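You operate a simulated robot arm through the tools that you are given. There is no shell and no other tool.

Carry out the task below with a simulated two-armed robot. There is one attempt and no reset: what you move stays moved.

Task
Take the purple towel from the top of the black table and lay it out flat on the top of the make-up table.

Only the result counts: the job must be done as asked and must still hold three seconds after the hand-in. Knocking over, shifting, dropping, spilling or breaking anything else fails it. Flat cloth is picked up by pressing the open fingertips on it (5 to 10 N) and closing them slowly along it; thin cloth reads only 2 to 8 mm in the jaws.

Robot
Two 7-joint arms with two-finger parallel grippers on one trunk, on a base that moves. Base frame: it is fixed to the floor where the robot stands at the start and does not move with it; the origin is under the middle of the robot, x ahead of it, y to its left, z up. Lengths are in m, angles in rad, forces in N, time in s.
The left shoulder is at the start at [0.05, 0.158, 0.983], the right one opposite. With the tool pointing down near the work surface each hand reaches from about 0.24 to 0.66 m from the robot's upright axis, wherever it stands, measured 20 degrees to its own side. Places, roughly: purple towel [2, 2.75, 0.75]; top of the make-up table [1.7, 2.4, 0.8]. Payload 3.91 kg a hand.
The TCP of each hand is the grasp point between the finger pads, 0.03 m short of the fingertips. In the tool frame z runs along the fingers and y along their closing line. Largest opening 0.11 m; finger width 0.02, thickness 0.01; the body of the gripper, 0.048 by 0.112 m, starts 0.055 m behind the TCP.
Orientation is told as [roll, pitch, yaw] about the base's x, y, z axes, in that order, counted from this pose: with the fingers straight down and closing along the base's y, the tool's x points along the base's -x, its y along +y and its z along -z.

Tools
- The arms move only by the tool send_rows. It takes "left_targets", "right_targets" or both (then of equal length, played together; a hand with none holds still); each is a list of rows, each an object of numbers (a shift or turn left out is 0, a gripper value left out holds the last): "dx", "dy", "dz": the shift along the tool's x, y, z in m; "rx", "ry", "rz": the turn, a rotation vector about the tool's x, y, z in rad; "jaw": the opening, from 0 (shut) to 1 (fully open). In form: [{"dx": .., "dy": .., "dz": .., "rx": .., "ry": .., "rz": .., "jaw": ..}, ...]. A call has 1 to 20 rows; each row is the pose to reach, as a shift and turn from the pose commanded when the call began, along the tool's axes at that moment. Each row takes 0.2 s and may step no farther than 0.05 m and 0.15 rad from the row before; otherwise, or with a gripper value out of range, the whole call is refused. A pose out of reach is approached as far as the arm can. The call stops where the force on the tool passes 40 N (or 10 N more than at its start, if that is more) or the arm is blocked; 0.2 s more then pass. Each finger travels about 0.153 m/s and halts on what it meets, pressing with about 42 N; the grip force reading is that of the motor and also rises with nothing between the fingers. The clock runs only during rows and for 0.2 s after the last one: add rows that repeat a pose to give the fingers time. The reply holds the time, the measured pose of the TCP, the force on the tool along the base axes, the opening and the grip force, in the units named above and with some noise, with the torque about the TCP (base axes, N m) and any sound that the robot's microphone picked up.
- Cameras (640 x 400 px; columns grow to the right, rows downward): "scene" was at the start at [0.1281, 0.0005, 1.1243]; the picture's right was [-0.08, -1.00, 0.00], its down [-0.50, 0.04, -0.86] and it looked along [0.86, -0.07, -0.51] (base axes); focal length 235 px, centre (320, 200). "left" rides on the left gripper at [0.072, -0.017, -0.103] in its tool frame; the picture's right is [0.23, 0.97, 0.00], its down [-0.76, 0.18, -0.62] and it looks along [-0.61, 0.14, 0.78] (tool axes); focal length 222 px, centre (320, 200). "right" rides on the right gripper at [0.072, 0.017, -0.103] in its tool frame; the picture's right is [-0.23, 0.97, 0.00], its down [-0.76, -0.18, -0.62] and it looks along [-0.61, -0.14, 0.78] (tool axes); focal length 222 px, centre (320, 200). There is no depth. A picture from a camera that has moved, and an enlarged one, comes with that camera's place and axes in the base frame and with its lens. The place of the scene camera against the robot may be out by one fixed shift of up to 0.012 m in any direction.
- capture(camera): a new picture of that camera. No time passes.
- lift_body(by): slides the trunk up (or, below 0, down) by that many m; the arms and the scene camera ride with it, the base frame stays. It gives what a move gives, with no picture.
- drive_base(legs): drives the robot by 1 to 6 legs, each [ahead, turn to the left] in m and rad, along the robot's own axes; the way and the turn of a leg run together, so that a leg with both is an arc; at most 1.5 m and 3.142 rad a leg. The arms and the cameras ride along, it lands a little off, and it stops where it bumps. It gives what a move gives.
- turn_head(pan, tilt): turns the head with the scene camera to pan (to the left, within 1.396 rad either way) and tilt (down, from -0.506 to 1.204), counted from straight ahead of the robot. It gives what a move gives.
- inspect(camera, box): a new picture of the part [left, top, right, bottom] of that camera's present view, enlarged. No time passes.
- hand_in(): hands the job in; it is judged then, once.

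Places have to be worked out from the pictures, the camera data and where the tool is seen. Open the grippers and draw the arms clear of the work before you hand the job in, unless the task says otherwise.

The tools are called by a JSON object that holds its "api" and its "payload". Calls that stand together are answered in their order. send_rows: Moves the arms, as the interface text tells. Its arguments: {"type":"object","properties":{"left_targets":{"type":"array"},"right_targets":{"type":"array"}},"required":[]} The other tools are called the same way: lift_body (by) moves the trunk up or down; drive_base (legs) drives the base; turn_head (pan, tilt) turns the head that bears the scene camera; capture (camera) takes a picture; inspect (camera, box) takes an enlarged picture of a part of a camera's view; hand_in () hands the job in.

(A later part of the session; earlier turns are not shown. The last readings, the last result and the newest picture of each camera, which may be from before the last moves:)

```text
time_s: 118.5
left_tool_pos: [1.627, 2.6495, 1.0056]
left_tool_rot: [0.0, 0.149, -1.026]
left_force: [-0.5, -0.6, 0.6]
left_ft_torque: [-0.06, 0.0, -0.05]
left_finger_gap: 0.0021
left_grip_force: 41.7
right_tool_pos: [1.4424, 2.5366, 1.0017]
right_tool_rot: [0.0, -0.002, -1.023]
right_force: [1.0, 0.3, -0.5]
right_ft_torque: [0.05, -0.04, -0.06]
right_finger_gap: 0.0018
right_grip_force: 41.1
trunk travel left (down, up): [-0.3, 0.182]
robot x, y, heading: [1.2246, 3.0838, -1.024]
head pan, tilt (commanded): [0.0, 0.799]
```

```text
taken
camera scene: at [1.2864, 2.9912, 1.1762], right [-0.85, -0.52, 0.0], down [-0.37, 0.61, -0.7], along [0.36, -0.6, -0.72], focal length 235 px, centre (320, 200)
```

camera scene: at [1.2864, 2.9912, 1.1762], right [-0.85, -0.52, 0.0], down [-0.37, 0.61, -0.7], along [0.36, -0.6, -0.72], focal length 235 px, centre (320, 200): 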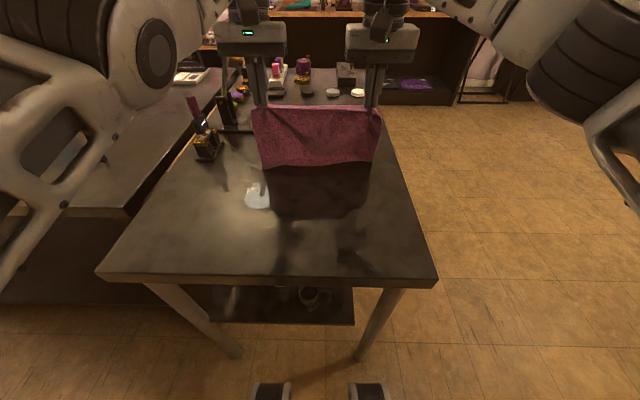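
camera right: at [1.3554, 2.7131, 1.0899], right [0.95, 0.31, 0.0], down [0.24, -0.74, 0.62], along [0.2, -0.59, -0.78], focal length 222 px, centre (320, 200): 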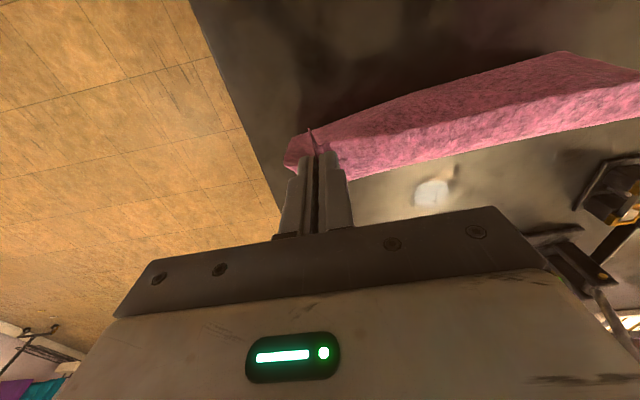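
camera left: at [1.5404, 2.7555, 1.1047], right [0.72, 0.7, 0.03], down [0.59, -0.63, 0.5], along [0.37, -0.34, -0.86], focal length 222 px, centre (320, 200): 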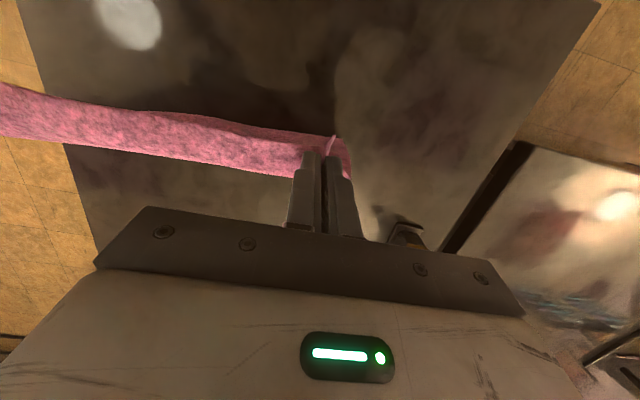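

The far edge is touching and trailing. Now I lower 4 cm and back 2 cm, then look.

{"api": "lift_body", "payload": {"by": -0.03}}

{"api": "drive_base", "payload": {"legs": [[-0.02, 0]]}}

{"api": "lift_body", "payload": {"by": -0.02}}

{"api": "inspect", "payload": {"camera": "scene", "box": [200, 70, 430, 220]}}

{"api": "capture", "payload": {"camera": "right"}}

```text
time_s: 119.3
left_tool_pos: [1.6269, 2.649, 0.9745]
left_tool_rot: [0.0, 0.15, -1.026]
left_force: [-0.3, 0.0, -0.3]
left_ft_torque: [-0.04, 0.02, -0.07]
left_finger_gap: 0.0022
left_grip_force: 42.0
right_tool_pos: [1.4436, 2.5378, 0.9717]
right_tool_rot: [0.002, 0.0, -1.023]
right_force: [0.4, 0.3, -0.7]
right_ft_torque: [-0.03, -0.02, -0.03]
right_finger_gap: 0.002
right_grip_force: 42.4
trunk travel left (down, up): [-0.27, 0.212]
robot x, y, heading: [1.2265, 3.0894, -1.022]
head pan, tilt (commanded): [0.0, 0.799]
```

```text
time_s: 120.1
left_tool_pos: [1.6148, 2.6655, 0.9758]
left_tool_rot: [0.0, 0.149, -1.026]
left_force: [-1.1, -0.5, 0.5]
left_ft_torque: [-0.01, 0.02, -0.05]
left_finger_gap: 0.002
left_grip_force: 42.8
right_tool_pos: [1.4338, 2.5546, 0.973]
right_tool_rot: [0.003, -0.001, -1.023]
right_force: [0.6, 0.8, 0.8]
right_ft_torque: [0.02, -0.01, 0.01]
right_finger_gap: 0.0017
right_grip_force: 41.5
trunk travel left (down, up): [-0.27, 0.212]
robot x, y, heading: [1.2164, 3.1017, -1.023]
head pan, tilt (commanded): [0.0, 0.799]
```

```text
time_s: 120.7
left_tool_pos: [1.6154, 2.6657, 0.9556]
left_tool_rot: [0.0, 0.148, -1.028]
left_force: [-0.6, -0.3, 0.8]
left_ft_torque: [-0.04, 0.02, -0.05]
left_finger_gap: 0.002
left_grip_force: 41.7
right_tool_pos: [1.433, 2.5538, 0.9513]
right_tool_rot: [0.002, -0.003, -1.023]
right_force: [0.9, 0.1, 0.4]
right_ft_torque: [0.05, -0.04, -0.03]
right_finger_gap: 0.0018
right_grip_force: 42.2
trunk travel left (down, up): [-0.25, 0.232]
robot x, y, heading: [1.2168, 3.1011, -1.023]
head pan, tilt (commanded): [0.0, 0.799]
```

```text
2.67 times, centred on (315, 145) of scene
camera zoom: at [1.2764, 3.0077, 1.1261], right [-0.85, -0.52, 0.0], down [-0.37, 0.61, -0.7], along [0.36, -0.6, -0.72], focal length 627 px, centre (333, 347)
```

zoom: 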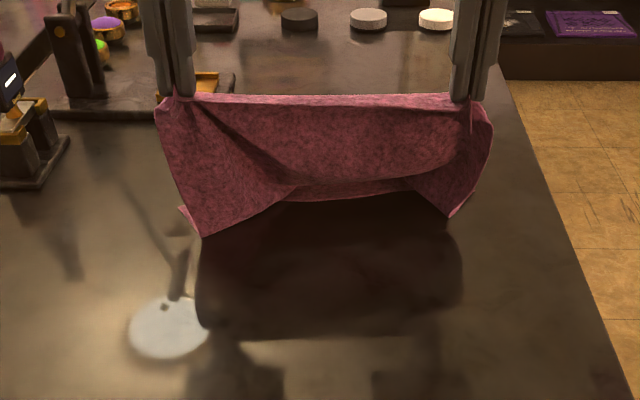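

```text
taken
camera right: at [1.4102, 2.6244, 1.0548], right [0.95, 0.31, 0.0], down [0.24, -0.74, 0.62], along [0.2, -0.59, -0.78], focal length 222 px, centre (320, 200)
```

right: 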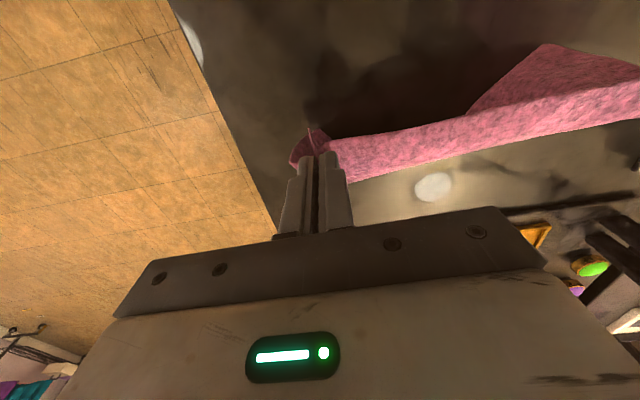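

The middle went forward but the two lower corners curled toward me, so lowering outpaced backing. I lift it plumb again, go 5.5 cm forward, and re-lay with finer steps that back up more than they lower.

{"api": "lift_body", "payload": {"by": 0.085}}

{"api": "drive_base", "payload": {"legs": [[0.055, 0]]}}

{"api": "lift_body", "payload": {"by": -0.022}}

{"api": "drive_base", "payload": {"legs": [[-0.03, 0]]}}

{"api": "lift_body", "payload": {"by": -0.01}}

{"api": "drive_base", "payload": {"legs": [[-0.02, 0]]}}

{"api": "inspect", "payload": {"camera": "scene", "box": [200, 70, 430, 220]}}

```text
time_s: 122.0
left_tool_pos: [1.6166, 2.6652, 1.0405]
left_tool_rot: [0.001, 0.151, -1.025]
left_force: [-0.1, -0.2, 0.1]
left_ft_torque: [-0.01, 0.02, -0.03]
left_finger_gap: 0.0021
left_grip_force: 41.8
right_tool_pos: [1.4335, 2.5536, 1.0364]
right_tool_rot: [0.001, -0.001, -1.021]
right_force: [-0.4, 0.4, -0.5]
right_ft_torque: [0.04, -0.03, -0.04]
right_finger_gap: 0.002
right_grip_force: 42.1
trunk travel left (down, up): [-0.335, 0.147]
robot x, y, heading: [1.2151, 3.1004, -1.029]
head pan, tilt (commanded): [0.0, 0.799]
```

```text
time_s: 122.9
left_tool_pos: [1.6451, 2.6191, 1.0396]
left_tool_rot: [0.0, 0.151, -1.026]
left_force: [-1.1, -0.2, 0.6]
left_ft_torque: [-0.01, 0.05, -0.04]
left_finger_gap: 0.0021
left_grip_force: 42.1
right_tool_pos: [1.4617, 2.5072, 1.0351]
right_tool_rot: [0.001, -0.001, -1.023]
right_force: [0.8, 0.1, 0.0]
right_ft_torque: [0.02, -0.02, -0.05]
right_finger_gap: 0.002
right_grip_force: 42.0
trunk travel left (down, up): [-0.335, 0.147]
robot x, y, heading: [1.2456, 3.0569, -1.022]
head pan, tilt (commanded): [0.0, 0.799]
```

```text
time_s: 123.6
left_tool_pos: [1.6446, 2.6189, 1.0195]
left_tool_rot: [-0.003, 0.15, -1.025]
left_force: [-1.0, -0.1, 0.4]
left_ft_torque: [-0.01, 0.01, -0.02]
left_finger_gap: 0.0022
left_grip_force: 42.0
right_tool_pos: [1.461, 2.508, 1.0131]
right_tool_rot: [0.001, -0.002, -1.024]
right_force: [1.0, 0.8, -0.2]
right_ft_torque: [0.0, -0.04, -0.04]
right_finger_gap: 0.0019
right_grip_force: 42.0
trunk travel left (down, up): [-0.313, 0.169]
robot x, y, heading: [1.2449, 3.0581, -1.021]
head pan, tilt (commanded): [0.0, 0.799]
```

```text
time_s: 124.4
left_tool_pos: [1.6284, 2.6445, 1.0189]
left_tool_rot: [0.0, 0.15, -1.026]
left_force: [-0.8, -1.0, -0.1]
left_ft_torque: [-0.03, 0.04, -0.01]
left_finger_gap: 0.0022
left_grip_force: 42.4
right_tool_pos: [1.4457, 2.5341, 1.0156]
right_tool_rot: [0.003, -0.001, -1.024]
right_force: [0.2, -0.1, -0.1]
right_ft_torque: [0.02, -0.04, -0.01]
right_finger_gap: 0.0019
right_grip_force: 41.8
trunk travel left (down, up): [-0.313, 0.169]
robot x, y, heading: [1.2302, 3.0801, -1.023]
head pan, tilt (commanded): [0.0, 0.799]
```

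```text
time_s: 125.0
left_tool_pos: [1.6285, 2.6447, 1.0087]
left_tool_rot: [-0.002, 0.148, -1.024]
left_force: [-0.3, -0.4, -0.3]
left_ft_torque: [-0.02, 0.02, -0.06]
left_finger_gap: 0.0022
left_grip_force: 41.7
right_tool_pos: [1.4464, 2.5334, 1.0046]
right_tool_rot: [0.0, -0.003, -1.024]
right_force: [0.9, -0.3, 0.6]
right_ft_torque: [0.0, -0.01, 0.0]
right_finger_gap: 0.002
right_grip_force: 42.1
trunk travel left (down, up): [-0.303, 0.179]
robot x, y, heading: [1.2302, 3.0809, -1.029]
head pan, tilt (commanded): [0.0, 0.799]
```

```text
time_s: 125.8
left_tool_pos: [1.619, 2.6613, 1.0088]
left_tool_rot: [-0.005, 0.151, -1.026]
left_force: [-0.5, 0.2, -0.4]
left_ft_torque: [-0.05, 0.0, -0.03]
left_finger_gap: 0.002
left_grip_force: 42.3
right_tool_pos: [1.4348, 2.5495, 1.0049]
right_tool_rot: [0.001, -0.002, -1.024]
right_force: [0.4, 0.7, 0.3]
right_ft_torque: [-0.01, -0.04, -0.03]
right_finger_gap: 0.0018
right_grip_force: 42.1
trunk travel left (down, up): [-0.303, 0.179]
robot x, y, heading: [1.219, 3.1004, -1.024]
head pan, tilt (commanded): [0.0, 0.799]
```

```text
2.67 times, centred on (315, 145) of scene
camera zoom: at [1.2788, 3.0039, 1.1792], right [-0.85, -0.52, 0.0], down [-0.37, 0.61, -0.7], along [0.36, -0.6, -0.72], focal length 627 px, centre (333, 347)
```

zoom: 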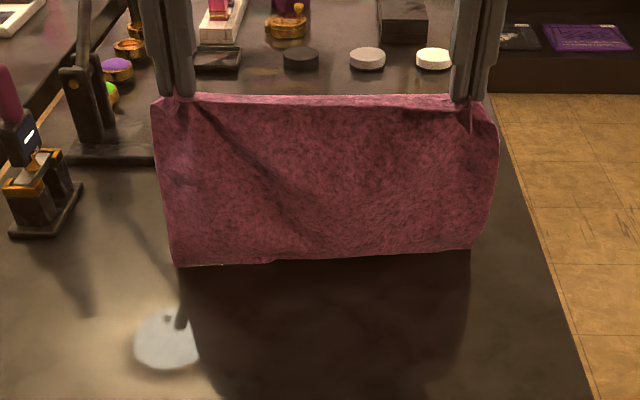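

A clean straight contact line again. I continue with fine alternating steps of 1 cm down and 1.5 cm back.

{"api": "lift_body", "payload": {"by": -0.01}}

{"api": "drive_base", "payload": {"legs": [[-0.015, 0]]}}

{"api": "lift_body", "payload": {"by": -0.01}}

{"api": "drive_base", "payload": {"legs": [[-0.015, 0]]}}

{"api": "lift_body", "payload": {"by": -0.01}}

{"api": "drive_base", "payload": {"legs": [[-0.015, 0]]}}

{"api": "inspect", "payload": {"camera": "scene", "box": [200, 70, 430, 220]}}

```text
time_s: 126.4
left_tool_pos: [1.6175, 2.6621, 0.9991]
left_tool_rot: [-0.004, 0.15, -1.028]
left_force: [0.0, -0.1, 0.1]
left_ft_torque: [-0.02, 0.01, -0.06]
left_finger_gap: 0.002
left_grip_force: 42.1
right_tool_pos: [1.4361, 2.5506, 0.9942]
right_tool_rot: [0.003, -0.003, -1.024]
right_force: [1.9, 0.7, -0.2]
right_ft_torque: [-0.02, 0.02, -0.04]
right_finger_gap: 0.0017
right_grip_force: 42.8
trunk travel left (down, up): [-0.293, 0.189]
robot x, y, heading: [1.2161, 3.0955, -1.021]
head pan, tilt (commanded): [0.0, 0.799]
```

```text
time_s: 127.1
left_tool_pos: [1.611, 2.6751, 0.9993]
left_tool_rot: [-0.001, 0.15, -1.026]
left_force: [-0.7, -0.5, 0.3]
left_ft_torque: [-0.04, -0.01, -0.03]
left_finger_gap: 0.0025
left_grip_force: 42.1
right_tool_pos: [1.4282, 2.5641, 0.9939]
right_tool_rot: [0.002, -0.002, -1.023]
right_force: [0.1, 1.0, 0.0]
right_ft_torque: [-0.05, -0.01, -0.06]
right_finger_gap: 0.002
right_grip_force: 42.1
trunk travel left (down, up): [-0.293, 0.189]
robot x, y, heading: [1.2137, 3.113, -1.022]
head pan, tilt (commanded): [0.0, 0.799]
```

```text
time_s: 127.7
left_tool_pos: [1.6108, 2.6737, 0.9886]
left_tool_rot: [-0.001, 0.151, -1.028]
left_force: [-0.7, 0.2, 0.4]
left_ft_torque: [-0.01, 0.02, -0.03]
left_finger_gap: 0.0021
left_grip_force: 41.7
right_tool_pos: [1.4277, 2.5638, 0.9838]
right_tool_rot: [0.001, -0.002, -1.024]
right_force: [1.6, 0.8, -0.6]
right_ft_torque: [-0.02, -0.02, -0.04]
right_finger_gap: 0.0017
right_grip_force: 42.2
trunk travel left (down, up): [-0.283, 0.199]
robot x, y, heading: [1.2095, 3.1102, -1.023]
head pan, tilt (commanded): [0.0, 0.799]
```

```text
time_s: 128.5
left_tool_pos: [1.6028, 2.6872, 0.9891]
left_tool_rot: [-0.002, 0.149, -1.026]
left_force: [-0.4, -0.6, -0.8]
left_ft_torque: [-0.03, 0.02, -0.04]
left_finger_gap: 0.0023
left_grip_force: 41.4
right_tool_pos: [1.4207, 2.5753, 0.9857]
right_tool_rot: [0.001, -0.002, -1.022]
right_force: [0.3, 0.3, -0.2]
right_ft_torque: [-0.01, -0.01, -0.05]
right_finger_gap: 0.0018
right_grip_force: 42.0
trunk travel left (down, up): [-0.283, 0.199]
robot x, y, heading: [1.2035, 3.1219, -1.021]
head pan, tilt (commanded): [0.0, 0.799]
```

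```text
time_s: 129.1
left_tool_pos: [1.6036, 2.6863, 0.978]
left_tool_rot: [-0.001, 0.15, -1.026]
left_force: [0.6, -0.4, -0.4]
left_ft_torque: [-0.02, 0.0, -0.04]
left_finger_gap: 0.002
left_grip_force: 42.0
right_tool_pos: [1.42, 2.5751, 0.9745]
right_tool_rot: [0.001, -0.002, -1.024]
right_force: [0.9, -0.8, 0.6]
right_ft_torque: [0.0, 0.01, -0.02]
right_finger_gap: 0.0017
right_grip_force: 41.2
trunk travel left (down, up): [-0.273, 0.209]
robot x, y, heading: [1.2018, 3.1226, -1.023]
head pan, tilt (commanded): [0.0, 0.799]
```

```text
time_s: 129.8
left_tool_pos: [1.5972, 2.7005, 0.9795]
left_tool_rot: [-0.001, 0.15, -1.026]
left_force: [0.5, -0.5, 0.1]
left_ft_torque: [0.01, 0.04, -0.02]
left_finger_gap: 0.0024
left_grip_force: 42.0
right_tool_pos: [1.4125, 2.5878, 0.975]
right_tool_rot: [0.002, -0.001, -1.023]
right_force: [-0.3, 0.3, 0.9]
right_ft_torque: [0.0, -0.03, -0.01]
right_finger_gap: 0.0018
right_grip_force: 41.4
trunk travel left (down, up): [-0.273, 0.209]
robot x, y, heading: [1.1942, 3.1348, -1.023]
head pan, tilt (commanded): [0.0, 0.799]
```

```text
2.67 times, centred on (315, 145) of scene
camera zoom: at [1.2557, 3.0419, 1.1492], right [-0.85, -0.52, 0.0], down [-0.37, 0.61, -0.7], along [0.36, -0.6, -0.72], focal length 627 px, centre (333, 347)
```

zoom: 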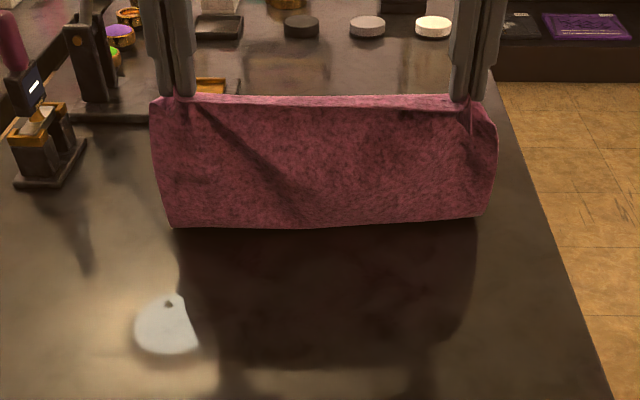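

Still clean, with about 5 cm of cloth lying forward and the hands 0.23 m inside the table's end. I continue at about 1:1 steps.

{"api": "lift_body", "payload": {"by": -0.012}}

{"api": "drive_base", "payload": {"legs": [[-0.014, 0]]}}

{"api": "lift_body", "payload": {"by": -0.012}}

{"api": "drive_base", "payload": {"legs": [[-0.014, 0]]}}

{"api": "lift_body", "payload": {"by": -0.012}}

{"api": "drive_base", "payload": {"legs": [[-0.014, 0]]}}

{"api": "inspect", "payload": {"camera": "scene", "box": [200, 70, 430, 220]}}

{"api": "capture", "payload": {"camera": "right"}}

```text
time_s: 130.4
left_tool_pos: [1.5939, 2.7008, 0.9669]
left_tool_rot: [-0.002, 0.151, -1.025]
left_force: [-0.7, -0.3, 0.1]
left_ft_torque: [-0.04, 0.01, -0.03]
left_finger_gap: 0.0021
left_grip_force: 41.9
right_tool_pos: [1.4123, 2.5889, 0.9628]
right_tool_rot: [0.001, -0.003, -1.024]
right_force: [0.2, -0.3, 0.1]
right_ft_torque: [0.01, 0.01, 0.0]
right_finger_gap: 0.0018
right_grip_force: 41.6
trunk travel left (down, up): [-0.261, 0.221]
robot x, y, heading: [1.1954, 3.136, -1.025]
head pan, tilt (commanded): [0.0, 0.799]
```

```text
time_s: 131.2
left_tool_pos: [1.5889, 2.7117, 0.9673]
left_tool_rot: [-0.001, 0.152, -1.027]
left_force: [-0.1, -0.6, 0.1]
left_ft_torque: [0.01, 0.01, -0.01]
left_finger_gap: 0.0021
left_grip_force: 42.2
right_tool_pos: [1.4046, 2.6006, 0.9623]
right_tool_rot: [0.003, -0.001, -1.022]
right_force: [1.2, 1.0, 0.3]
right_ft_torque: [0.01, -0.02, -0.03]
right_finger_gap: 0.0018
right_grip_force: 42.0
trunk travel left (down, up): [-0.261, 0.221]
robot x, y, heading: [1.1892, 3.1497, -1.031]
head pan, tilt (commanded): [0.0, 0.799]
```

```text
time_s: 131.8
left_tool_pos: [1.5878, 2.7128, 0.954]
left_tool_rot: [-0.002, 0.151, -1.027]
left_force: [0.1, -0.9, -0.2]
left_ft_torque: [-0.01, 0.05, -0.04]
left_finger_gap: 0.0023
left_grip_force: 42.3
right_tool_pos: [1.4049, 2.6001, 0.9513]
right_tool_rot: [0.002, -0.001, -1.022]
right_force: [-0.3, 0.6, 0.5]
right_ft_torque: [-0.02, 0.01, -0.01]
right_finger_gap: 0.002
right_grip_force: 42.3
trunk travel left (down, up): [-0.249, 0.233]
robot x, y, heading: [1.1895, 3.1494, -1.021]
head pan, tilt (commanded): [0.0, 0.799]
```

```text
time_s: 132.6
left_tool_pos: [1.5805, 2.7238, 0.9552]
left_tool_rot: [-0.001, 0.152, -1.027]
left_force: [-0.8, -1.2, 0.5]
left_ft_torque: [-0.01, 0.01, -0.03]
left_finger_gap: 0.0024
left_grip_force: 41.8
right_tool_pos: [1.3993, 2.6125, 0.9501]
right_tool_rot: [0.002, -0.002, -1.024]
right_force: [-0.2, -1.2, 0.5]
right_ft_torque: [-0.01, -0.01, -0.04]
right_finger_gap: 0.002
right_grip_force: 41.9
trunk travel left (down, up): [-0.249, 0.233]
robot x, y, heading: [1.1815, 3.1637, -1.024]
head pan, tilt (commanded): [0.0, 0.799]
```

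```text
time_s: 133.2
left_tool_pos: [1.5812, 2.7236, 0.9426]
left_tool_rot: [-0.003, 0.15, -1.027]
left_force: [-0.4, 0.7, -0.5]
left_ft_torque: [-0.01, 0.05, -0.02]
left_finger_gap: 0.0023
left_grip_force: 42.2
right_tool_pos: [1.3986, 2.6121, 0.9378]
right_tool_rot: [0.002, -0.002, -1.023]
right_force: [0.0, 0.0, 0.1]
right_ft_torque: [0.01, -0.01, 0.0]
right_finger_gap: 0.0019
right_grip_force: 41.6
trunk travel left (down, up): [-0.237, 0.245]
robot x, y, heading: [1.1761, 3.1611, -1.028]
head pan, tilt (commanded): [0.0, 0.799]
```

```text
time_s: 133.9
left_tool_pos: [1.5737, 2.7348, 0.9429]
left_tool_rot: [-0.001, 0.149, -1.025]
left_force: [-0.5, -0.3, -0.3]
left_ft_torque: [-0.02, 0.03, -0.01]
left_finger_gap: 0.0021
left_grip_force: 42.5
right_tool_pos: [1.3919, 2.6246, 0.9384]
right_tool_rot: [0.003, -0.003, -1.022]
right_force: [0.2, 0.7, -0.7]
right_ft_torque: [-0.01, -0.01, -0.05]
right_finger_gap: 0.0017
right_grip_force: 41.7
trunk travel left (down, up): [-0.237, 0.245]
robot x, y, heading: [1.1722, 3.17, -1.023]
head pan, tilt (commanded): [0.0, 0.799]
```

```text
2.67 times, centred on (315, 145) of scene
camera zoom: at [1.2338, 3.0777, 1.1132], right [-0.85, -0.52, 0.0], down [-0.37, 0.61, -0.7], along [0.36, -0.6, -0.72], focal length 627 px, centre (333, 347)
```

zoom: 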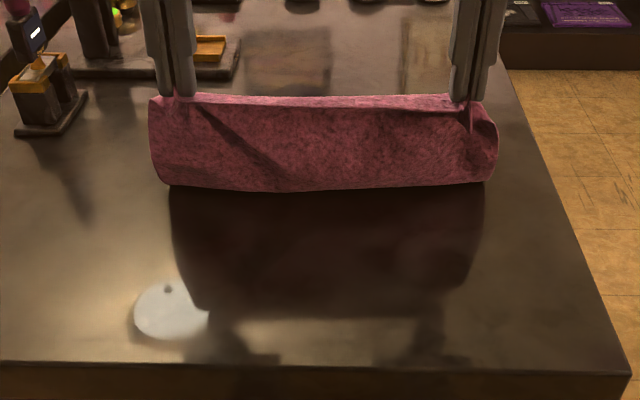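

```text
taken
camera right: at [1.3679, 2.6945, 1.0419], right [0.95, 0.31, 0.0], down [0.24, -0.74, 0.62], along [0.2, -0.59, -0.78], focal length 222 px, centre (320, 200)
```

right: 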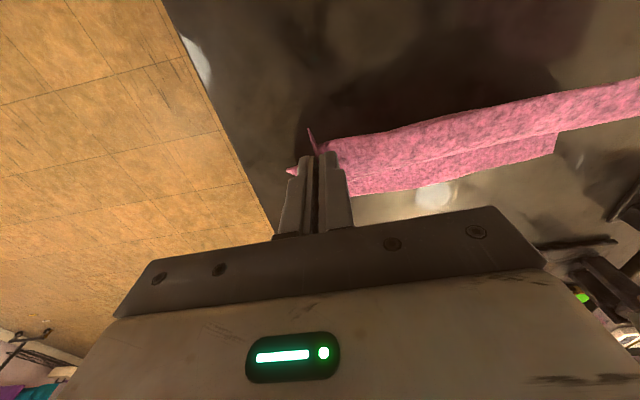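

The lying part is now visible forward (far edge about 0.11 m ahead of the hands) and the held line is 0.11 m high. I continue lowering with slightly less backing.

{"api": "lift_body", "payload": {"by": -0.014}}

{"api": "drive_base", "payload": {"legs": [[-0.014, 0]]}}

{"api": "lift_body", "payload": {"by": -0.014}}

{"api": "drive_base", "payload": {"legs": [[-0.014, 0]]}}

{"api": "lift_body", "payload": {"by": -0.014}}

{"api": "drive_base", "payload": {"legs": [[-0.014, 0]]}}

{"api": "inspect", "payload": {"camera": "scene", "box": [200, 70, 430, 220]}}

{"api": "capture", "payload": {"camera": "right"}}

```text
time_s: 134.5
left_tool_pos: [1.5723, 2.7359, 0.9276]
left_tool_rot: [-0.001, 0.151, -1.027]
left_force: [-0.2, -0.6, 0.6]
left_ft_torque: [-0.04, 0.01, -0.03]
left_finger_gap: 0.0021
left_grip_force: 41.7
right_tool_pos: [1.3906, 2.6242, 0.924]
right_tool_rot: [0.001, -0.001, -1.023]
right_force: [-0.2, -0.1, 0.0]
right_ft_torque: [0.02, 0.03, -0.02]
right_finger_gap: 0.0017
right_grip_force: 41.6
trunk travel left (down, up): [-0.223, 0.259]
robot x, y, heading: [1.1731, 3.1725, -1.024]
head pan, tilt (commanded): [0.0, 0.799]
```

```text
time_s: 135.3
left_tool_pos: [1.566, 2.7476, 0.9285]
left_tool_rot: [-0.001, 0.152, -1.025]
left_force: [0.7, -0.7, 0.1]
left_ft_torque: [0.01, -0.02, -0.05]
left_finger_gap: 0.0021
left_grip_force: 41.5
right_tool_pos: [1.3835, 2.6363, 0.9246]
right_tool_rot: [0.002, -0.003, -1.023]
right_force: [0.5, 0.0, 0.9]
right_ft_torque: [0.04, -0.03, -0.08]
right_finger_gap: 0.0019
right_grip_force: 42.1
trunk travel left (down, up): [-0.223, 0.259]
robot x, y, heading: [1.1664, 3.1825, -1.024]
head pan, tilt (commanded): [0.0, 0.799]
```

```text
time_s: 135.9
left_tool_pos: [1.5662, 2.748, 0.9149]
left_tool_rot: [-0.001, 0.151, -1.028]
left_force: [-0.7, -0.7, -0.4]
left_ft_torque: [0.02, 0.02, -0.08]
left_finger_gap: 0.0021
left_grip_force: 41.5
right_tool_pos: [1.3833, 2.6358, 0.9093]
right_tool_rot: [0.002, -0.003, -1.022]
right_force: [0.8, 0.6, -0.1]
right_ft_torque: [0.0, 0.0, -0.01]
right_finger_gap: 0.0018
right_grip_force: 41.6
trunk travel left (down, up): [-0.209, 0.273]
robot x, y, heading: [1.1672, 3.1866, -1.024]
head pan, tilt (commanded): [0.0, 0.799]
```

```text
time_s: 136.7
left_tool_pos: [1.5591, 2.7599, 0.9146]
left_tool_rot: [-0.003, 0.147, -1.025]
left_force: [0.4, -0.4, -0.6]
left_ft_torque: [-0.01, -0.02, -0.05]
left_finger_gap: 0.0024
left_grip_force: 42.3
right_tool_pos: [1.3767, 2.6483, 0.9105]
right_tool_rot: [0.002, -0.003, -1.023]
right_force: [0.4, 0.4, 0.4]
right_ft_torque: [-0.02, -0.01, -0.03]
right_finger_gap: 0.0019
right_grip_force: 42.1
trunk travel left (down, up): [-0.209, 0.273]
robot x, y, heading: [1.1551, 3.1971, -1.026]
head pan, tilt (commanded): [0.0, 0.799]
```

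```text
time_s: 137.3
left_tool_pos: [1.5582, 2.7592, 0.9001]
left_tool_rot: [-0.002, 0.15, -1.026]
left_force: [0.2, 0.1, 0.4]
left_ft_torque: [-0.03, 0.01, -0.03]
left_finger_gap: 0.0021
left_grip_force: 42.1
right_tool_pos: [1.3753, 2.6491, 0.8971]
right_tool_rot: [0.001, -0.001, -1.022]
right_force: [0.5, -0.6, 0.4]
right_ft_torque: [0.0, 0.0, -0.07]
right_finger_gap: 0.0019
right_grip_force: 42.0
trunk travel left (down, up): [-0.195, 0.287]
robot x, y, heading: [1.1609, 3.1926, -1.027]
head pan, tilt (commanded): [0.0, 0.799]
```

```text
time_s: 138.1
left_tool_pos: [1.5508, 2.7715, 0.9005]
left_tool_rot: [-0.001, 0.149, -1.025]
left_force: [0.4, 0.0, 0.0]
left_ft_torque: [-0.04, 0.0, -0.06]
left_finger_gap: 0.0023
left_grip_force: 42.3
right_tool_pos: [1.3693, 2.661, 0.8967]
right_tool_rot: [0.003, -0.002, -1.023]
right_force: [0.1, 0.0, 0.6]
right_ft_torque: [-0.03, -0.03, -0.04]
right_finger_gap: 0.0019
right_grip_force: 42.2
trunk travel left (down, up): [-0.195, 0.287]
robot x, y, heading: [1.1492, 3.2082, -1.02]
head pan, tilt (commanded): [0.0, 0.799]
```

```text
2.67 times, centred on (315, 145) of scene
camera zoom: at [1.2121, 3.1133, 1.0711], right [-0.85, -0.52, 0.0], down [-0.37, 0.61, -0.7], along [0.36, -0.6, -0.72], focal length 627 px, centre (333, 347)
```

zoom: 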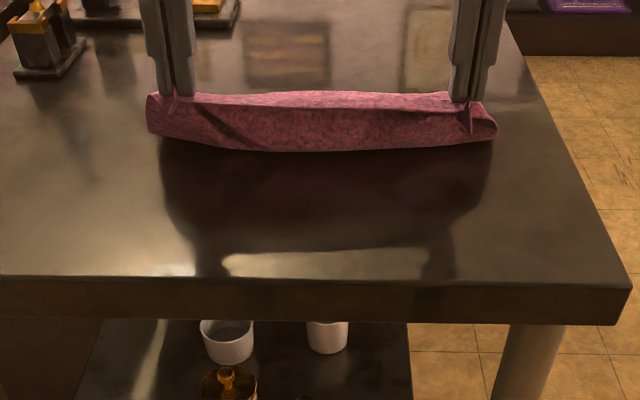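

```text
taken
camera right: at [1.346, 2.7301, 0.9998], right [0.95, 0.31, 0.0], down [0.24, -0.74, 0.62], along [0.2, -0.59, -0.78], focal length 222 px, centre (320, 200)
```

right: 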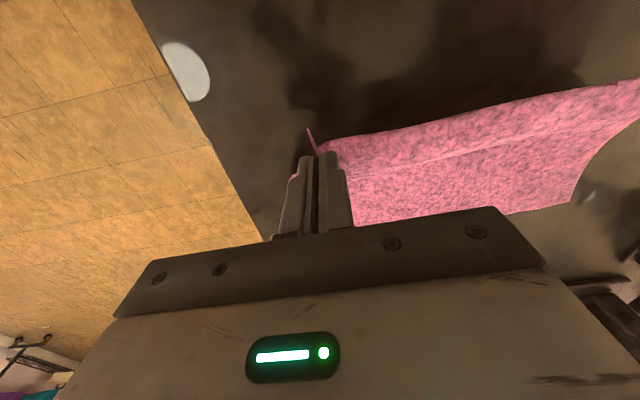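

Nearly there: far edge lies 0.156 m ahead of the hands, held line 7 cm above the table. I continue with 1.5 cm down / 1.2 cm back steps until 1 cm remains.

{"api": "lift_body", "payload": {"by": -0.015}}

{"api": "drive_base", "payload": {"legs": [[-0.014, 0]]}}

{"api": "lift_body", "payload": {"by": -0.015}}

{"api": "drive_base", "payload": {"legs": [[-0.014, 0]]}}

{"api": "lift_body", "payload": {"by": -0.015}}

{"api": "inspect", "payload": {"camera": "scene", "box": [200, 70, 430, 220]}}

{"api": "capture", "payload": {"camera": "right"}}

{"api": "capture", "payload": {"camera": "left"}}

```text
time_s: 138.7
left_tool_pos: [1.5525, 2.7719, 0.885]
left_tool_rot: [-0.004, 0.149, -1.026]
left_force: [-0.3, 0.1, 0.5]
left_ft_torque: [-0.05, 0.03, -0.04]
left_finger_gap: 0.0023
left_grip_force: 42.1
right_tool_pos: [1.3684, 2.6607, 0.8825]
right_tool_rot: [0.003, -0.002, -1.024]
right_force: [0.1, 0.2, -0.2]
right_ft_torque: [-0.03, 0.0, -0.04]
right_finger_gap: 0.002
right_grip_force: 41.9
trunk travel left (down, up): [-0.18, 0.302]
robot x, y, heading: [1.1498, 3.2038, -1.027]
head pan, tilt (commanded): [0.0, 0.799]
```

```text
time_s: 139.4
left_tool_pos: [1.544, 2.7826, 0.8846]
left_tool_rot: [-0.002, 0.151, -1.026]
left_force: [0.5, 0.7, -0.1]
left_ft_torque: [-0.02, 0.01, -0.04]
left_finger_gap: 0.0019
left_grip_force: 41.8
right_tool_pos: [1.3619, 2.6724, 0.8818]
right_tool_rot: [0.001, -0.002, -1.023]
right_force: [0.4, -0.6, 0.9]
right_ft_torque: [-0.01, -0.01, -0.02]
right_finger_gap: 0.0018
right_grip_force: 41.9
trunk travel left (down, up): [-0.18, 0.302]
robot x, y, heading: [1.1412, 3.2222, -1.027]
head pan, tilt (commanded): [0.0, 0.799]
```

```text
time_s: 140.1
left_tool_pos: [1.5434, 2.7822, 0.8708]
left_tool_rot: [-0.002, 0.152, -1.025]
left_force: [0.1, 0.3, -0.4]
left_ft_torque: [0.01, 0.01, -0.03]
left_finger_gap: 0.0024
left_grip_force: 42.1
right_tool_pos: [1.3613, 2.6726, 0.8653]
right_tool_rot: [0.003, -0.002, -1.023]
right_force: [0.7, 0.5, -0.3]
right_ft_torque: [0.01, 0.0, -0.03]
right_finger_gap: 0.002
right_grip_force: 41.7
trunk travel left (down, up): [-0.165, 0.317]
robot x, y, heading: [1.1432, 3.2203, -1.029]
head pan, tilt (commanded): [0.0, 0.799]
```

```text
time_s: 140.8
left_tool_pos: [1.5383, 2.7955, 0.871]
left_tool_rot: [-0.002, 0.151, -1.026]
left_force: [0.5, 0.0, 0.0]
left_ft_torque: [0.0, 0.01, -0.03]
left_finger_gap: 0.0024
left_grip_force: 42.1
right_tool_pos: [1.3546, 2.6839, 0.8674]
right_tool_rot: [0.002, -0.002, -1.024]
right_force: [0.8, 0.1, -0.6]
right_ft_torque: [0.01, 0.01, -0.01]
right_finger_gap: 0.0019
right_grip_force: 41.8
trunk travel left (down, up): [-0.165, 0.317]
robot x, y, heading: [1.1378, 3.233, -1.024]
head pan, tilt (commanded): [0.0, 0.799]
```

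```text
time_s: 141.5
left_tool_pos: [1.5366, 2.7943, 0.8563]
left_tool_rot: [-0.002, 0.149, -1.025]
left_force: [-0.5, 0.7, 0.1]
left_ft_torque: [-0.01, -0.02, -0.05]
left_finger_gap: 0.0023
left_grip_force: 41.5
right_tool_pos: [1.3538, 2.6839, 0.8517]
right_tool_rot: [0.002, 0.0, -1.023]
right_force: [0.4, 0.0, 0.3]
right_ft_torque: [0.01, -0.02, -0.04]
right_finger_gap: 0.002
right_grip_force: 42.3
trunk travel left (down, up): [-0.15, 0.332]
robot x, y, heading: [1.132, 3.2341, -1.022]
head pan, tilt (commanded): [0.0, 0.799]
```

```text
2.67 times, centred on (315, 145) of scene
camera zoom: at [1.1976, 3.1372, 1.0261], right [-0.85, -0.52, 0.0], down [-0.37, 0.61, -0.7], along [0.36, -0.6, -0.72], focal length 627 px, centre (333, 347)
```

zoom: 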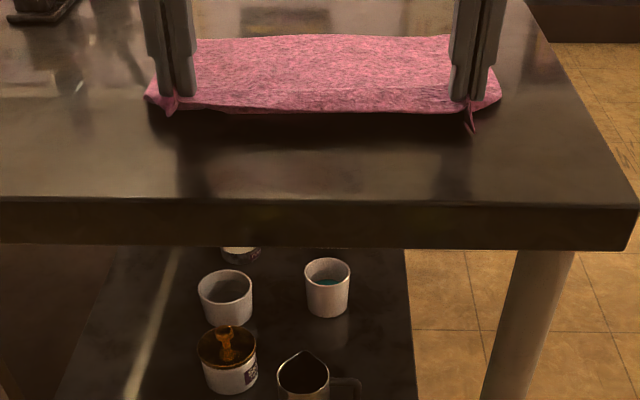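

```text
taken
camera right: at [1.3316, 2.754, 0.9548], right [0.95, 0.31, 0.0], down [0.24, -0.74, 0.62], along [0.2, -0.59, -0.78], focal length 222 px, centre (320, 200)
```

right: 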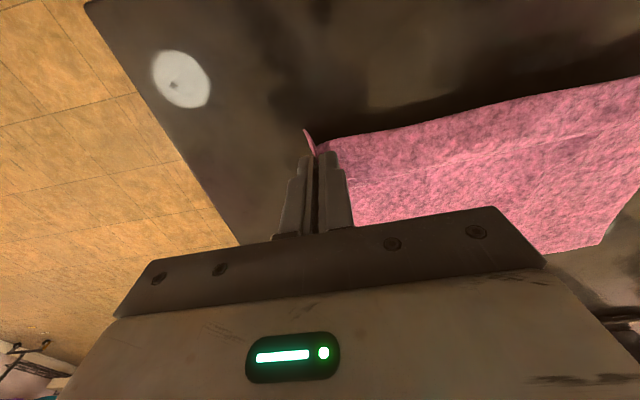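

```text
taken
camera left: at [1.4926, 2.8347, 0.9693], right [0.72, 0.7, 0.03], down [0.59, -0.63, 0.5], along [0.37, -0.34, -0.86], focal length 222 px, centre (320, 200)
```

left: 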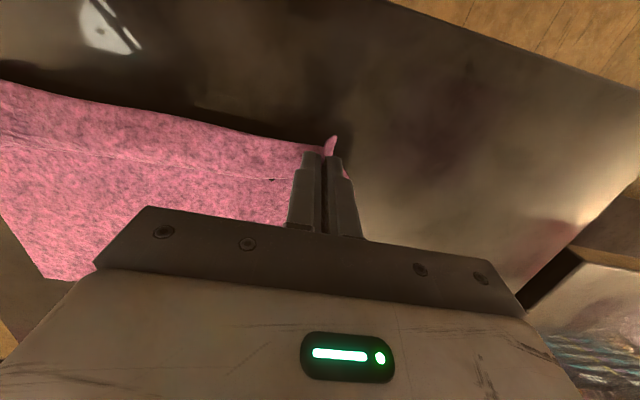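

The towel is almost all down and flat, held edge 2.5 cm up and 12 cm inside the table's end. I back 2 cm more to take up slack and lower to about 1 cm.

{"api": "drive_base", "payload": {"legs": [[-0.018, 0]]}}

{"api": "lift_body", "payload": {"by": -0.012}}

{"api": "drive_base", "payload": {"legs": [[-0.014, 0]]}}

{"api": "inspect", "payload": {"camera": "scene", "box": [200, 50, 430, 200]}}

{"api": "capture", "payload": {"camera": "right"}}

```text
time_s: 142.2
left_tool_pos: [1.5277, 2.8113, 0.8554]
left_tool_rot: [-0.001, 0.15, -1.024]
left_force: [-1.7, -0.3, -0.4]
left_ft_torque: [0.0, 0.0, -0.03]
left_finger_gap: 0.0022
left_grip_force: 42.0
right_tool_pos: [1.3463, 2.6992, 0.8514]
right_tool_rot: [0.002, -0.002, -1.023]
right_force: [0.7, -0.2, -0.1]
right_ft_torque: [-0.01, -0.02, -0.03]
right_finger_gap: 0.0016
right_grip_force: 42.4
trunk travel left (down, up): [-0.15, 0.332]
robot x, y, heading: [1.1305, 3.2498, -1.026]
head pan, tilt (commanded): [0.0, 0.799]
```

```text
time_s: 142.8
left_tool_pos: [1.5274, 2.8103, 0.8426]
left_tool_rot: [-0.002, 0.15, -1.028]
left_force: [-0.3, 0.4, 0.6]
left_ft_torque: [0.0, -0.02, -0.03]
left_finger_gap: 0.0022
left_grip_force: 41.8
right_tool_pos: [1.3446, 2.6999, 0.8401]
right_tool_rot: [0.0, -0.001, -1.022]
right_force: [-0.5, 0.1, -0.4]
right_ft_torque: [0.0, 0.01, -0.02]
right_finger_gap: 0.0018
right_grip_force: 41.9
trunk travel left (down, up): [-0.138, 0.344]
robot x, y, heading: [1.1322, 3.2467, -1.025]
head pan, tilt (commanded): [0.0, 0.799]
```

```text
time_s: 143.6
left_tool_pos: [1.52, 2.8219, 0.8431]
left_tool_rot: [-0.002, 0.15, -1.026]
left_force: [-0.3, -0.1, 0.0]
left_ft_torque: [0.0, 0.03, -0.01]
left_finger_gap: 0.0021
left_grip_force: 41.8
right_tool_pos: [1.3381, 2.7116, 0.8389]
right_tool_rot: [0.002, -0.002, -1.023]
right_force: [0.4, -0.6, 0.2]
right_ft_torque: [0.03, -0.03, -0.06]
right_finger_gap: 0.0019
right_grip_force: 41.7
trunk travel left (down, up): [-0.138, 0.344]
robot x, y, heading: [1.1188, 3.2605, -1.022]
head pan, tilt (commanded): [0.0, 0.799]
```

```text
2.67 times, centred on (315, 125) of scene
camera zoom: at [1.1811, 3.1642, 1.0141], right [-0.85, -0.52, 0.0], down [-0.37, 0.61, -0.7], along [0.36, -0.6, -0.72], focal length 627 px, centre (333, 400)
```

zoom: 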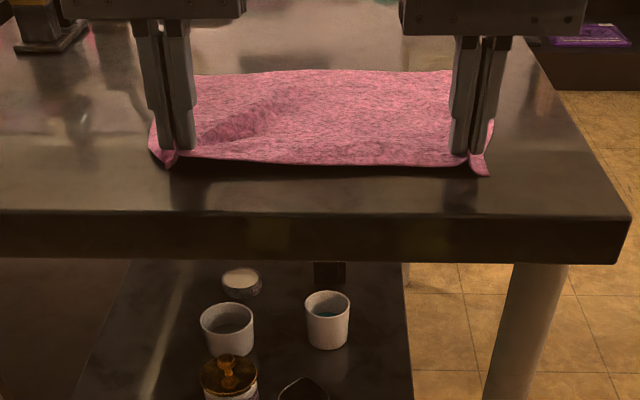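

```text
taken
camera right: at [1.3151, 2.7811, 0.9428], right [0.95, 0.31, 0.0], down [0.24, -0.74, 0.62], along [0.2, -0.59, -0.78], focal length 222 px, centre (320, 200)
```

right: 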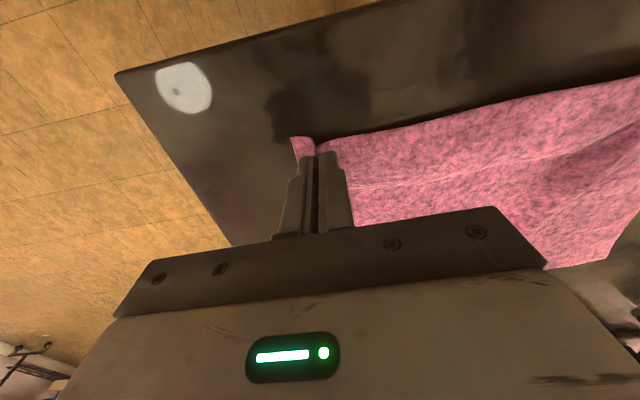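

The towel lies almost entirely flat, with the held corners about 1 cm above the top, 8.7 cm inside the end. I lower the hands in small steps until the fingertips touch.

{"api": "send_rows", "payload": {"left_targets": [{"dz": 0.003}, {"dz": 0.006}, {"dz": 0.009}, {"dz": 0.009}], "right_targets": [{"dz": 0.003}, {"dz": 0.005}, {"dz": 0.006}, {"dz": 0.006}]}}

```text
time_s: 144.6
left_tool_pos: [1.5202, 2.8197, 0.8363]
left_tool_rot: [-0.001, 0.151, -1.028]
left_force: [0.6, -0.1, 0.0]
left_ft_torque: [-0.01, 0.01, -0.04]
left_finger_gap: 0.0019
left_grip_force: 41.6
right_tool_pos: [1.3387, 2.7119, 0.833]
right_tool_rot: [0.001, 0.002, -1.023]
right_force: [-0.9, -0.4, 0.2]
right_ft_torque: [0.02, -0.01, -0.01]
right_finger_gap: 0.0018
right_grip_force: 41.8
trunk travel left (down, up): [-0.138, 0.344]
robot x, y, heading: [1.1184, 3.2602, -1.023]
head pan, tilt (commanded): [0.0, 0.799]
```

No contact yet (left tip ≈0.807, right ≈0.803). I go down a few more millimetres.

{"api": "send_rows", "payload": {"left_targets": [{"dz": 0.002}, {"dz": 0.004}, {"dz": 0.006}, {"dz": 0.007}], "right_targets": [{"dz": 0.001}, {"dz": 0.002}, {"dz": 0.003}, {"dz": 0.004}]}}

```text
time_s: 145.6
left_tool_pos: [1.5207, 2.8197, 0.8322]
left_tool_rot: [-0.002, 0.147, -1.026]
left_force: [1.1, 1.7, 12.1]
left_ft_torque: [-0.03, -0.02, -0.06]
left_finger_gap: 0.0021
left_grip_force: 41.3
left hand out of reach, approached as far as the arm can: row 1, 2, 3, 4
right_tool_pos: [1.3378, 2.7117, 0.8321]
right_tool_rot: [0.004, -0.004, -1.022]
right_force: [0.9, -1.8, 8.4]
right_ft_torque: [-0.04, -0.02, -0.04]
right_finger_gap: 0.0018
right_grip_force: 41.8
trunk travel left (down, up): [-0.138, 0.344]
robot x, y, heading: [1.119, 3.2609, -1.028]
head pan, tilt (commanded): [0.0, 0.799]
```

Both fingertips press on the table (12 N and 8 N). I open the jaws slowly while pressing lightly, so the fingers spread the pinched folds flat.

{"api": "send_rows", "payload": {"left_targets": [{"dz": -0.0008, "jaw": 0.0}, {"dz": -0.0008, "jaw": 0.03}, {"dz": -0.0008, "jaw": 0.06}, {"dz": -0.0008, "jaw": 0.09}, {"dz": -0.0008, "jaw": 0.12}, {"dz": -0.0008, "jaw": 0.15}, {"dz": -0.0008, "jaw": 0.18}, {"dz": -0.0008, "jaw": 0.21}, {"dz": -0.0008, "jaw": 0.24}, {"dz": -0.0008, "jaw": 0.27}, {"dz": -0.0008, "jaw": 0.3}, {"dz": -0.0008, "jaw": 0.33}, {"dz": -0.0008, "jaw": 0.36}, {"dz": -0.0008, "jaw": 0.4}], "right_targets": [{"jaw": 0.0}, {"jaw": 0.03}, {"jaw": 0.06}, {"jaw": 0.09}, {"jaw": 0.12}, {"jaw": 0.15}, {"jaw": 0.18}, {"jaw": 0.21}, {"jaw": 0.24}, {"jaw": 0.27}, {"jaw": 0.3}, {"jaw": 0.33}, {"jaw": 0.36}, {"jaw": 0.4}]}}

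{"api": "capture", "payload": {"camera": "right"}}

{"api": "capture", "payload": {"camera": "left"}}

{"api": "inspect", "payload": {"camera": "scene", "box": [200, 50, 430, 200]}}

```text
time_s: 148.6
left_tool_pos: [1.5209, 2.8206, 0.8314]
left_tool_rot: [-0.003, 0.145, -1.026]
left_force: [-2.2, -2.2, 10.8]
left_ft_torque: [0.06, -0.19, -0.02]
left_finger_gap: 0.042
left_grip_force: 0.1
right_tool_pos: [1.3384, 2.7122, 0.8314]
right_tool_rot: [0.003, -0.002, -1.024]
right_force: [2.7, 2.2, 18.5]
right_ft_torque: [-0.04, 0.18, -0.02]
right_finger_gap: 0.0394
right_grip_force: 0.1
trunk travel left (down, up): [-0.138, 0.344]
robot x, y, heading: [1.1174, 3.2571, -1.028]
head pan, tilt (commanded): [0.0, 0.799]
```

```text
taken
camera right: at [1.3143, 2.7826, 0.9346], right [0.95, 0.31, 0.0], down [0.24, -0.74, 0.63], along [0.2, -0.59, -0.78], focal length 222 px, centre (320, 200)
```

right: 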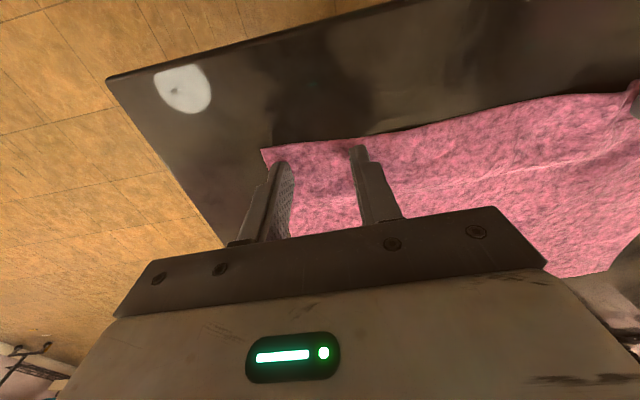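

```text
taken
camera left: at [1.476, 2.8605, 0.9458], right [0.72, 0.7, 0.03], down [0.59, -0.63, 0.5], along [0.37, -0.34, -0.86], focal length 222 px, centre (320, 200)
```

left: 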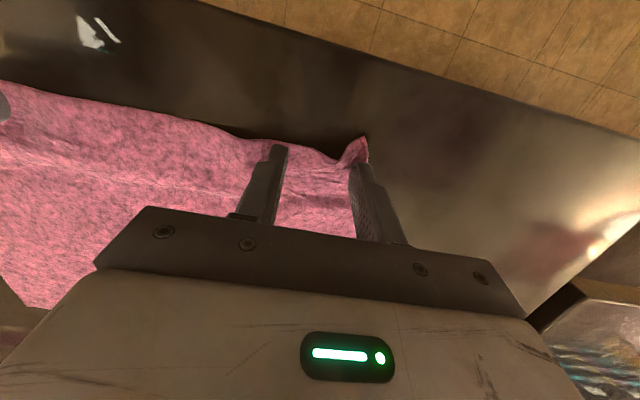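

```text
2.67 times, centred on (315, 125) of scene
camera zoom: at [1.1802, 3.166, 1.0145], right [-0.85, -0.52, 0.0], down [-0.37, 0.61, -0.7], along [0.36, -0.6, -0.71], focal length 627 px, centre (333, 400)
```

zoom: 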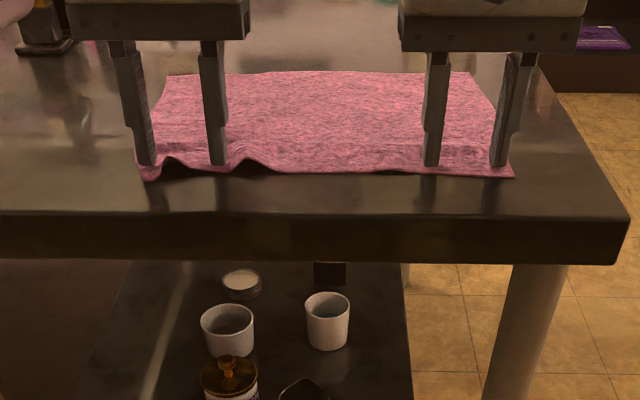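

The towel is laid out; the opened fingers have spread the pinched spots, with only small ripples along the near edge. I raise the trunk to free the hands and look at the whole towel.

{"api": "lift_body", "payload": {"by": 0.12}}

{"api": "capture", "payload": {"camera": "scene"}}

{"api": "inspect", "payload": {"camera": "scene", "box": [200, 80, 430, 230]}}

{"api": "capture", "payload": {"camera": "left"}}

{"api": "capture", "payload": {"camera": "right"}}

```text
time_s: 150.1
left_tool_pos: [1.5203, 2.8196, 0.9504]
left_tool_rot: [-0.001, 0.151, -1.026]
left_force: [0.0, 0.2, 0.6]
left_ft_torque: [0.0, -0.02, -0.01]
left_finger_gap: 0.0439
left_grip_force: 0.0
right_tool_pos: [1.3382, 2.7105, 0.9489]
right_tool_rot: [0.002, -0.001, -1.024]
right_force: [-0.4, 0.6, 0.0]
right_ft_torque: [0.0, -0.01, -0.01]
right_finger_gap: 0.0442
right_grip_force: 0.0
trunk travel left (down, up): [-0.258, 0.224]
robot x, y, heading: [1.1206, 3.2626, -1.021]
head pan, tilt (commanded): [0.0, 0.799]
```

```text
taken
camera scene: at [1.1812, 3.1641, 1.134], right [-0.85, -0.52, 0.0], down [-0.37, 0.61, -0.7], along [0.36, -0.6, -0.72], focal length 235 px, centre (320, 200)
```

scene: 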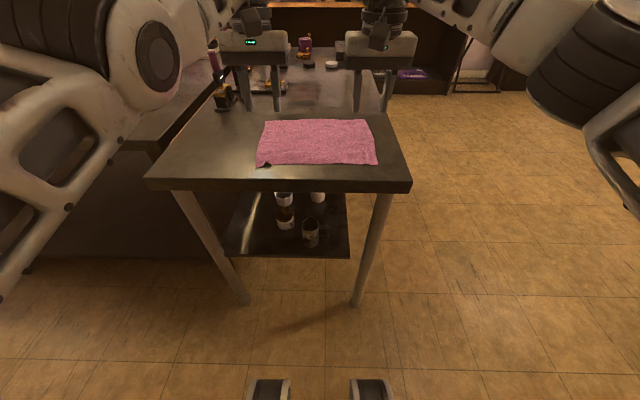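

```text
2.67 times, centred on (315, 155) of scene
camera zoom: at [1.1812, 3.1641, 1.134], right [-0.85, -0.52, 0.0], down [-0.37, 0.61, -0.7], along [0.36, -0.6, -0.72], focal length 627 px, centre (333, 320)
```

zoom: 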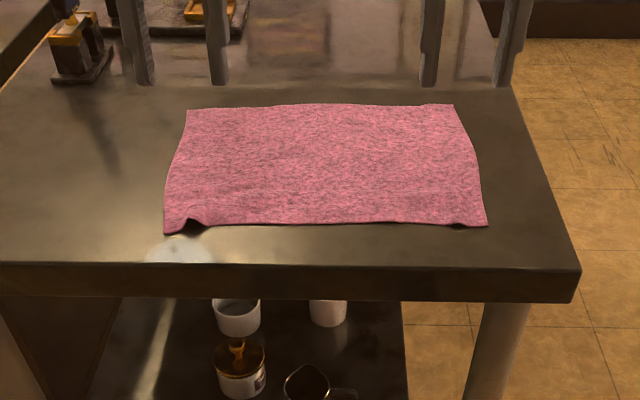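

```text
taken
camera left: at [1.4769, 2.8588, 1.064], right [0.72, 0.7, 0.03], down [0.59, -0.63, 0.5], along [0.37, -0.34, -0.86], focal length 222 px, centre (320, 200)
```

left: 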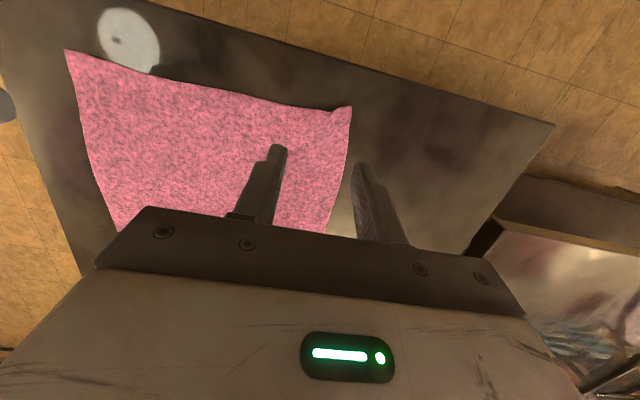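

```text
taken
camera right: at [1.3151, 2.7808, 1.0525], right [0.95, 0.31, 0.0], down [0.24, -0.74, 0.62], along [0.2, -0.59, -0.78], focal length 222 px, centre (320, 200)
```

right: 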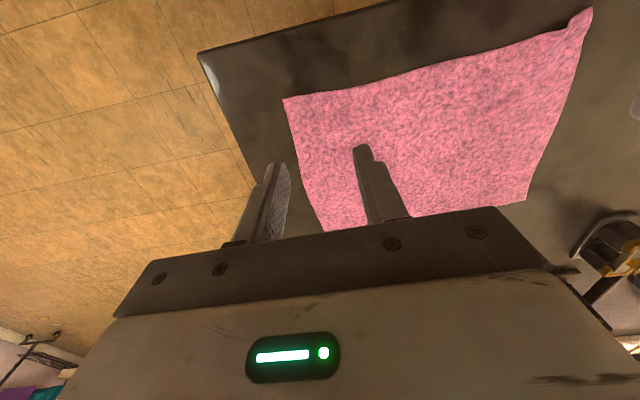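

The towel lies flat and wholly on the make-up table; only a tiny lifted ripple shows at its near-left corner. I zoom in on that.

{"api": "inspect", "payload": {"camera": "scene", "box": [245, 110, 395, 180]}}

{"api": "inspect", "payload": {"camera": "left", "box": [230, 60, 430, 200]}}

```text
4.27 times, centred on (320, 145) of scene
camera zoom: at [1.1812, 3.1641, 1.134], right [-0.85, -0.52, 0.0], down [-0.37, 0.61, -0.7], along [0.36, -0.6, -0.72], focal length 1003 px, centre (320, 435)
```

zoom: 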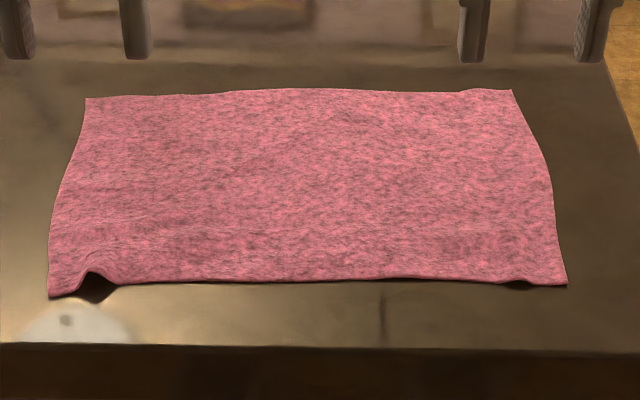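

```text
2.86 times, centred on (330, 130) of left
camera zoom: at [1.4769, 2.8588, 1.064], right [0.72, 0.7, 0.03], down [0.59, -0.63, 0.5], along [0.37, -0.34, -0.86], focal length 635 px, centre (291, 400)
```

zoom: 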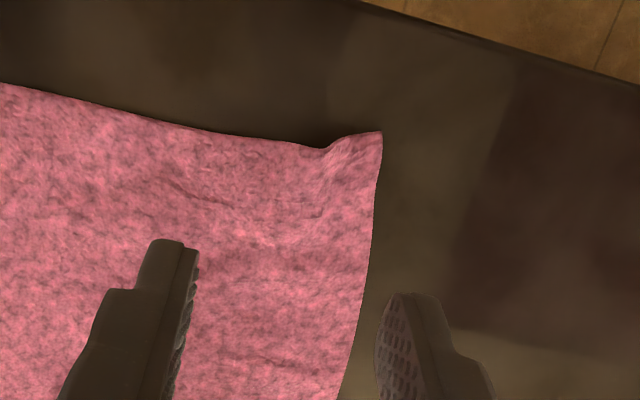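

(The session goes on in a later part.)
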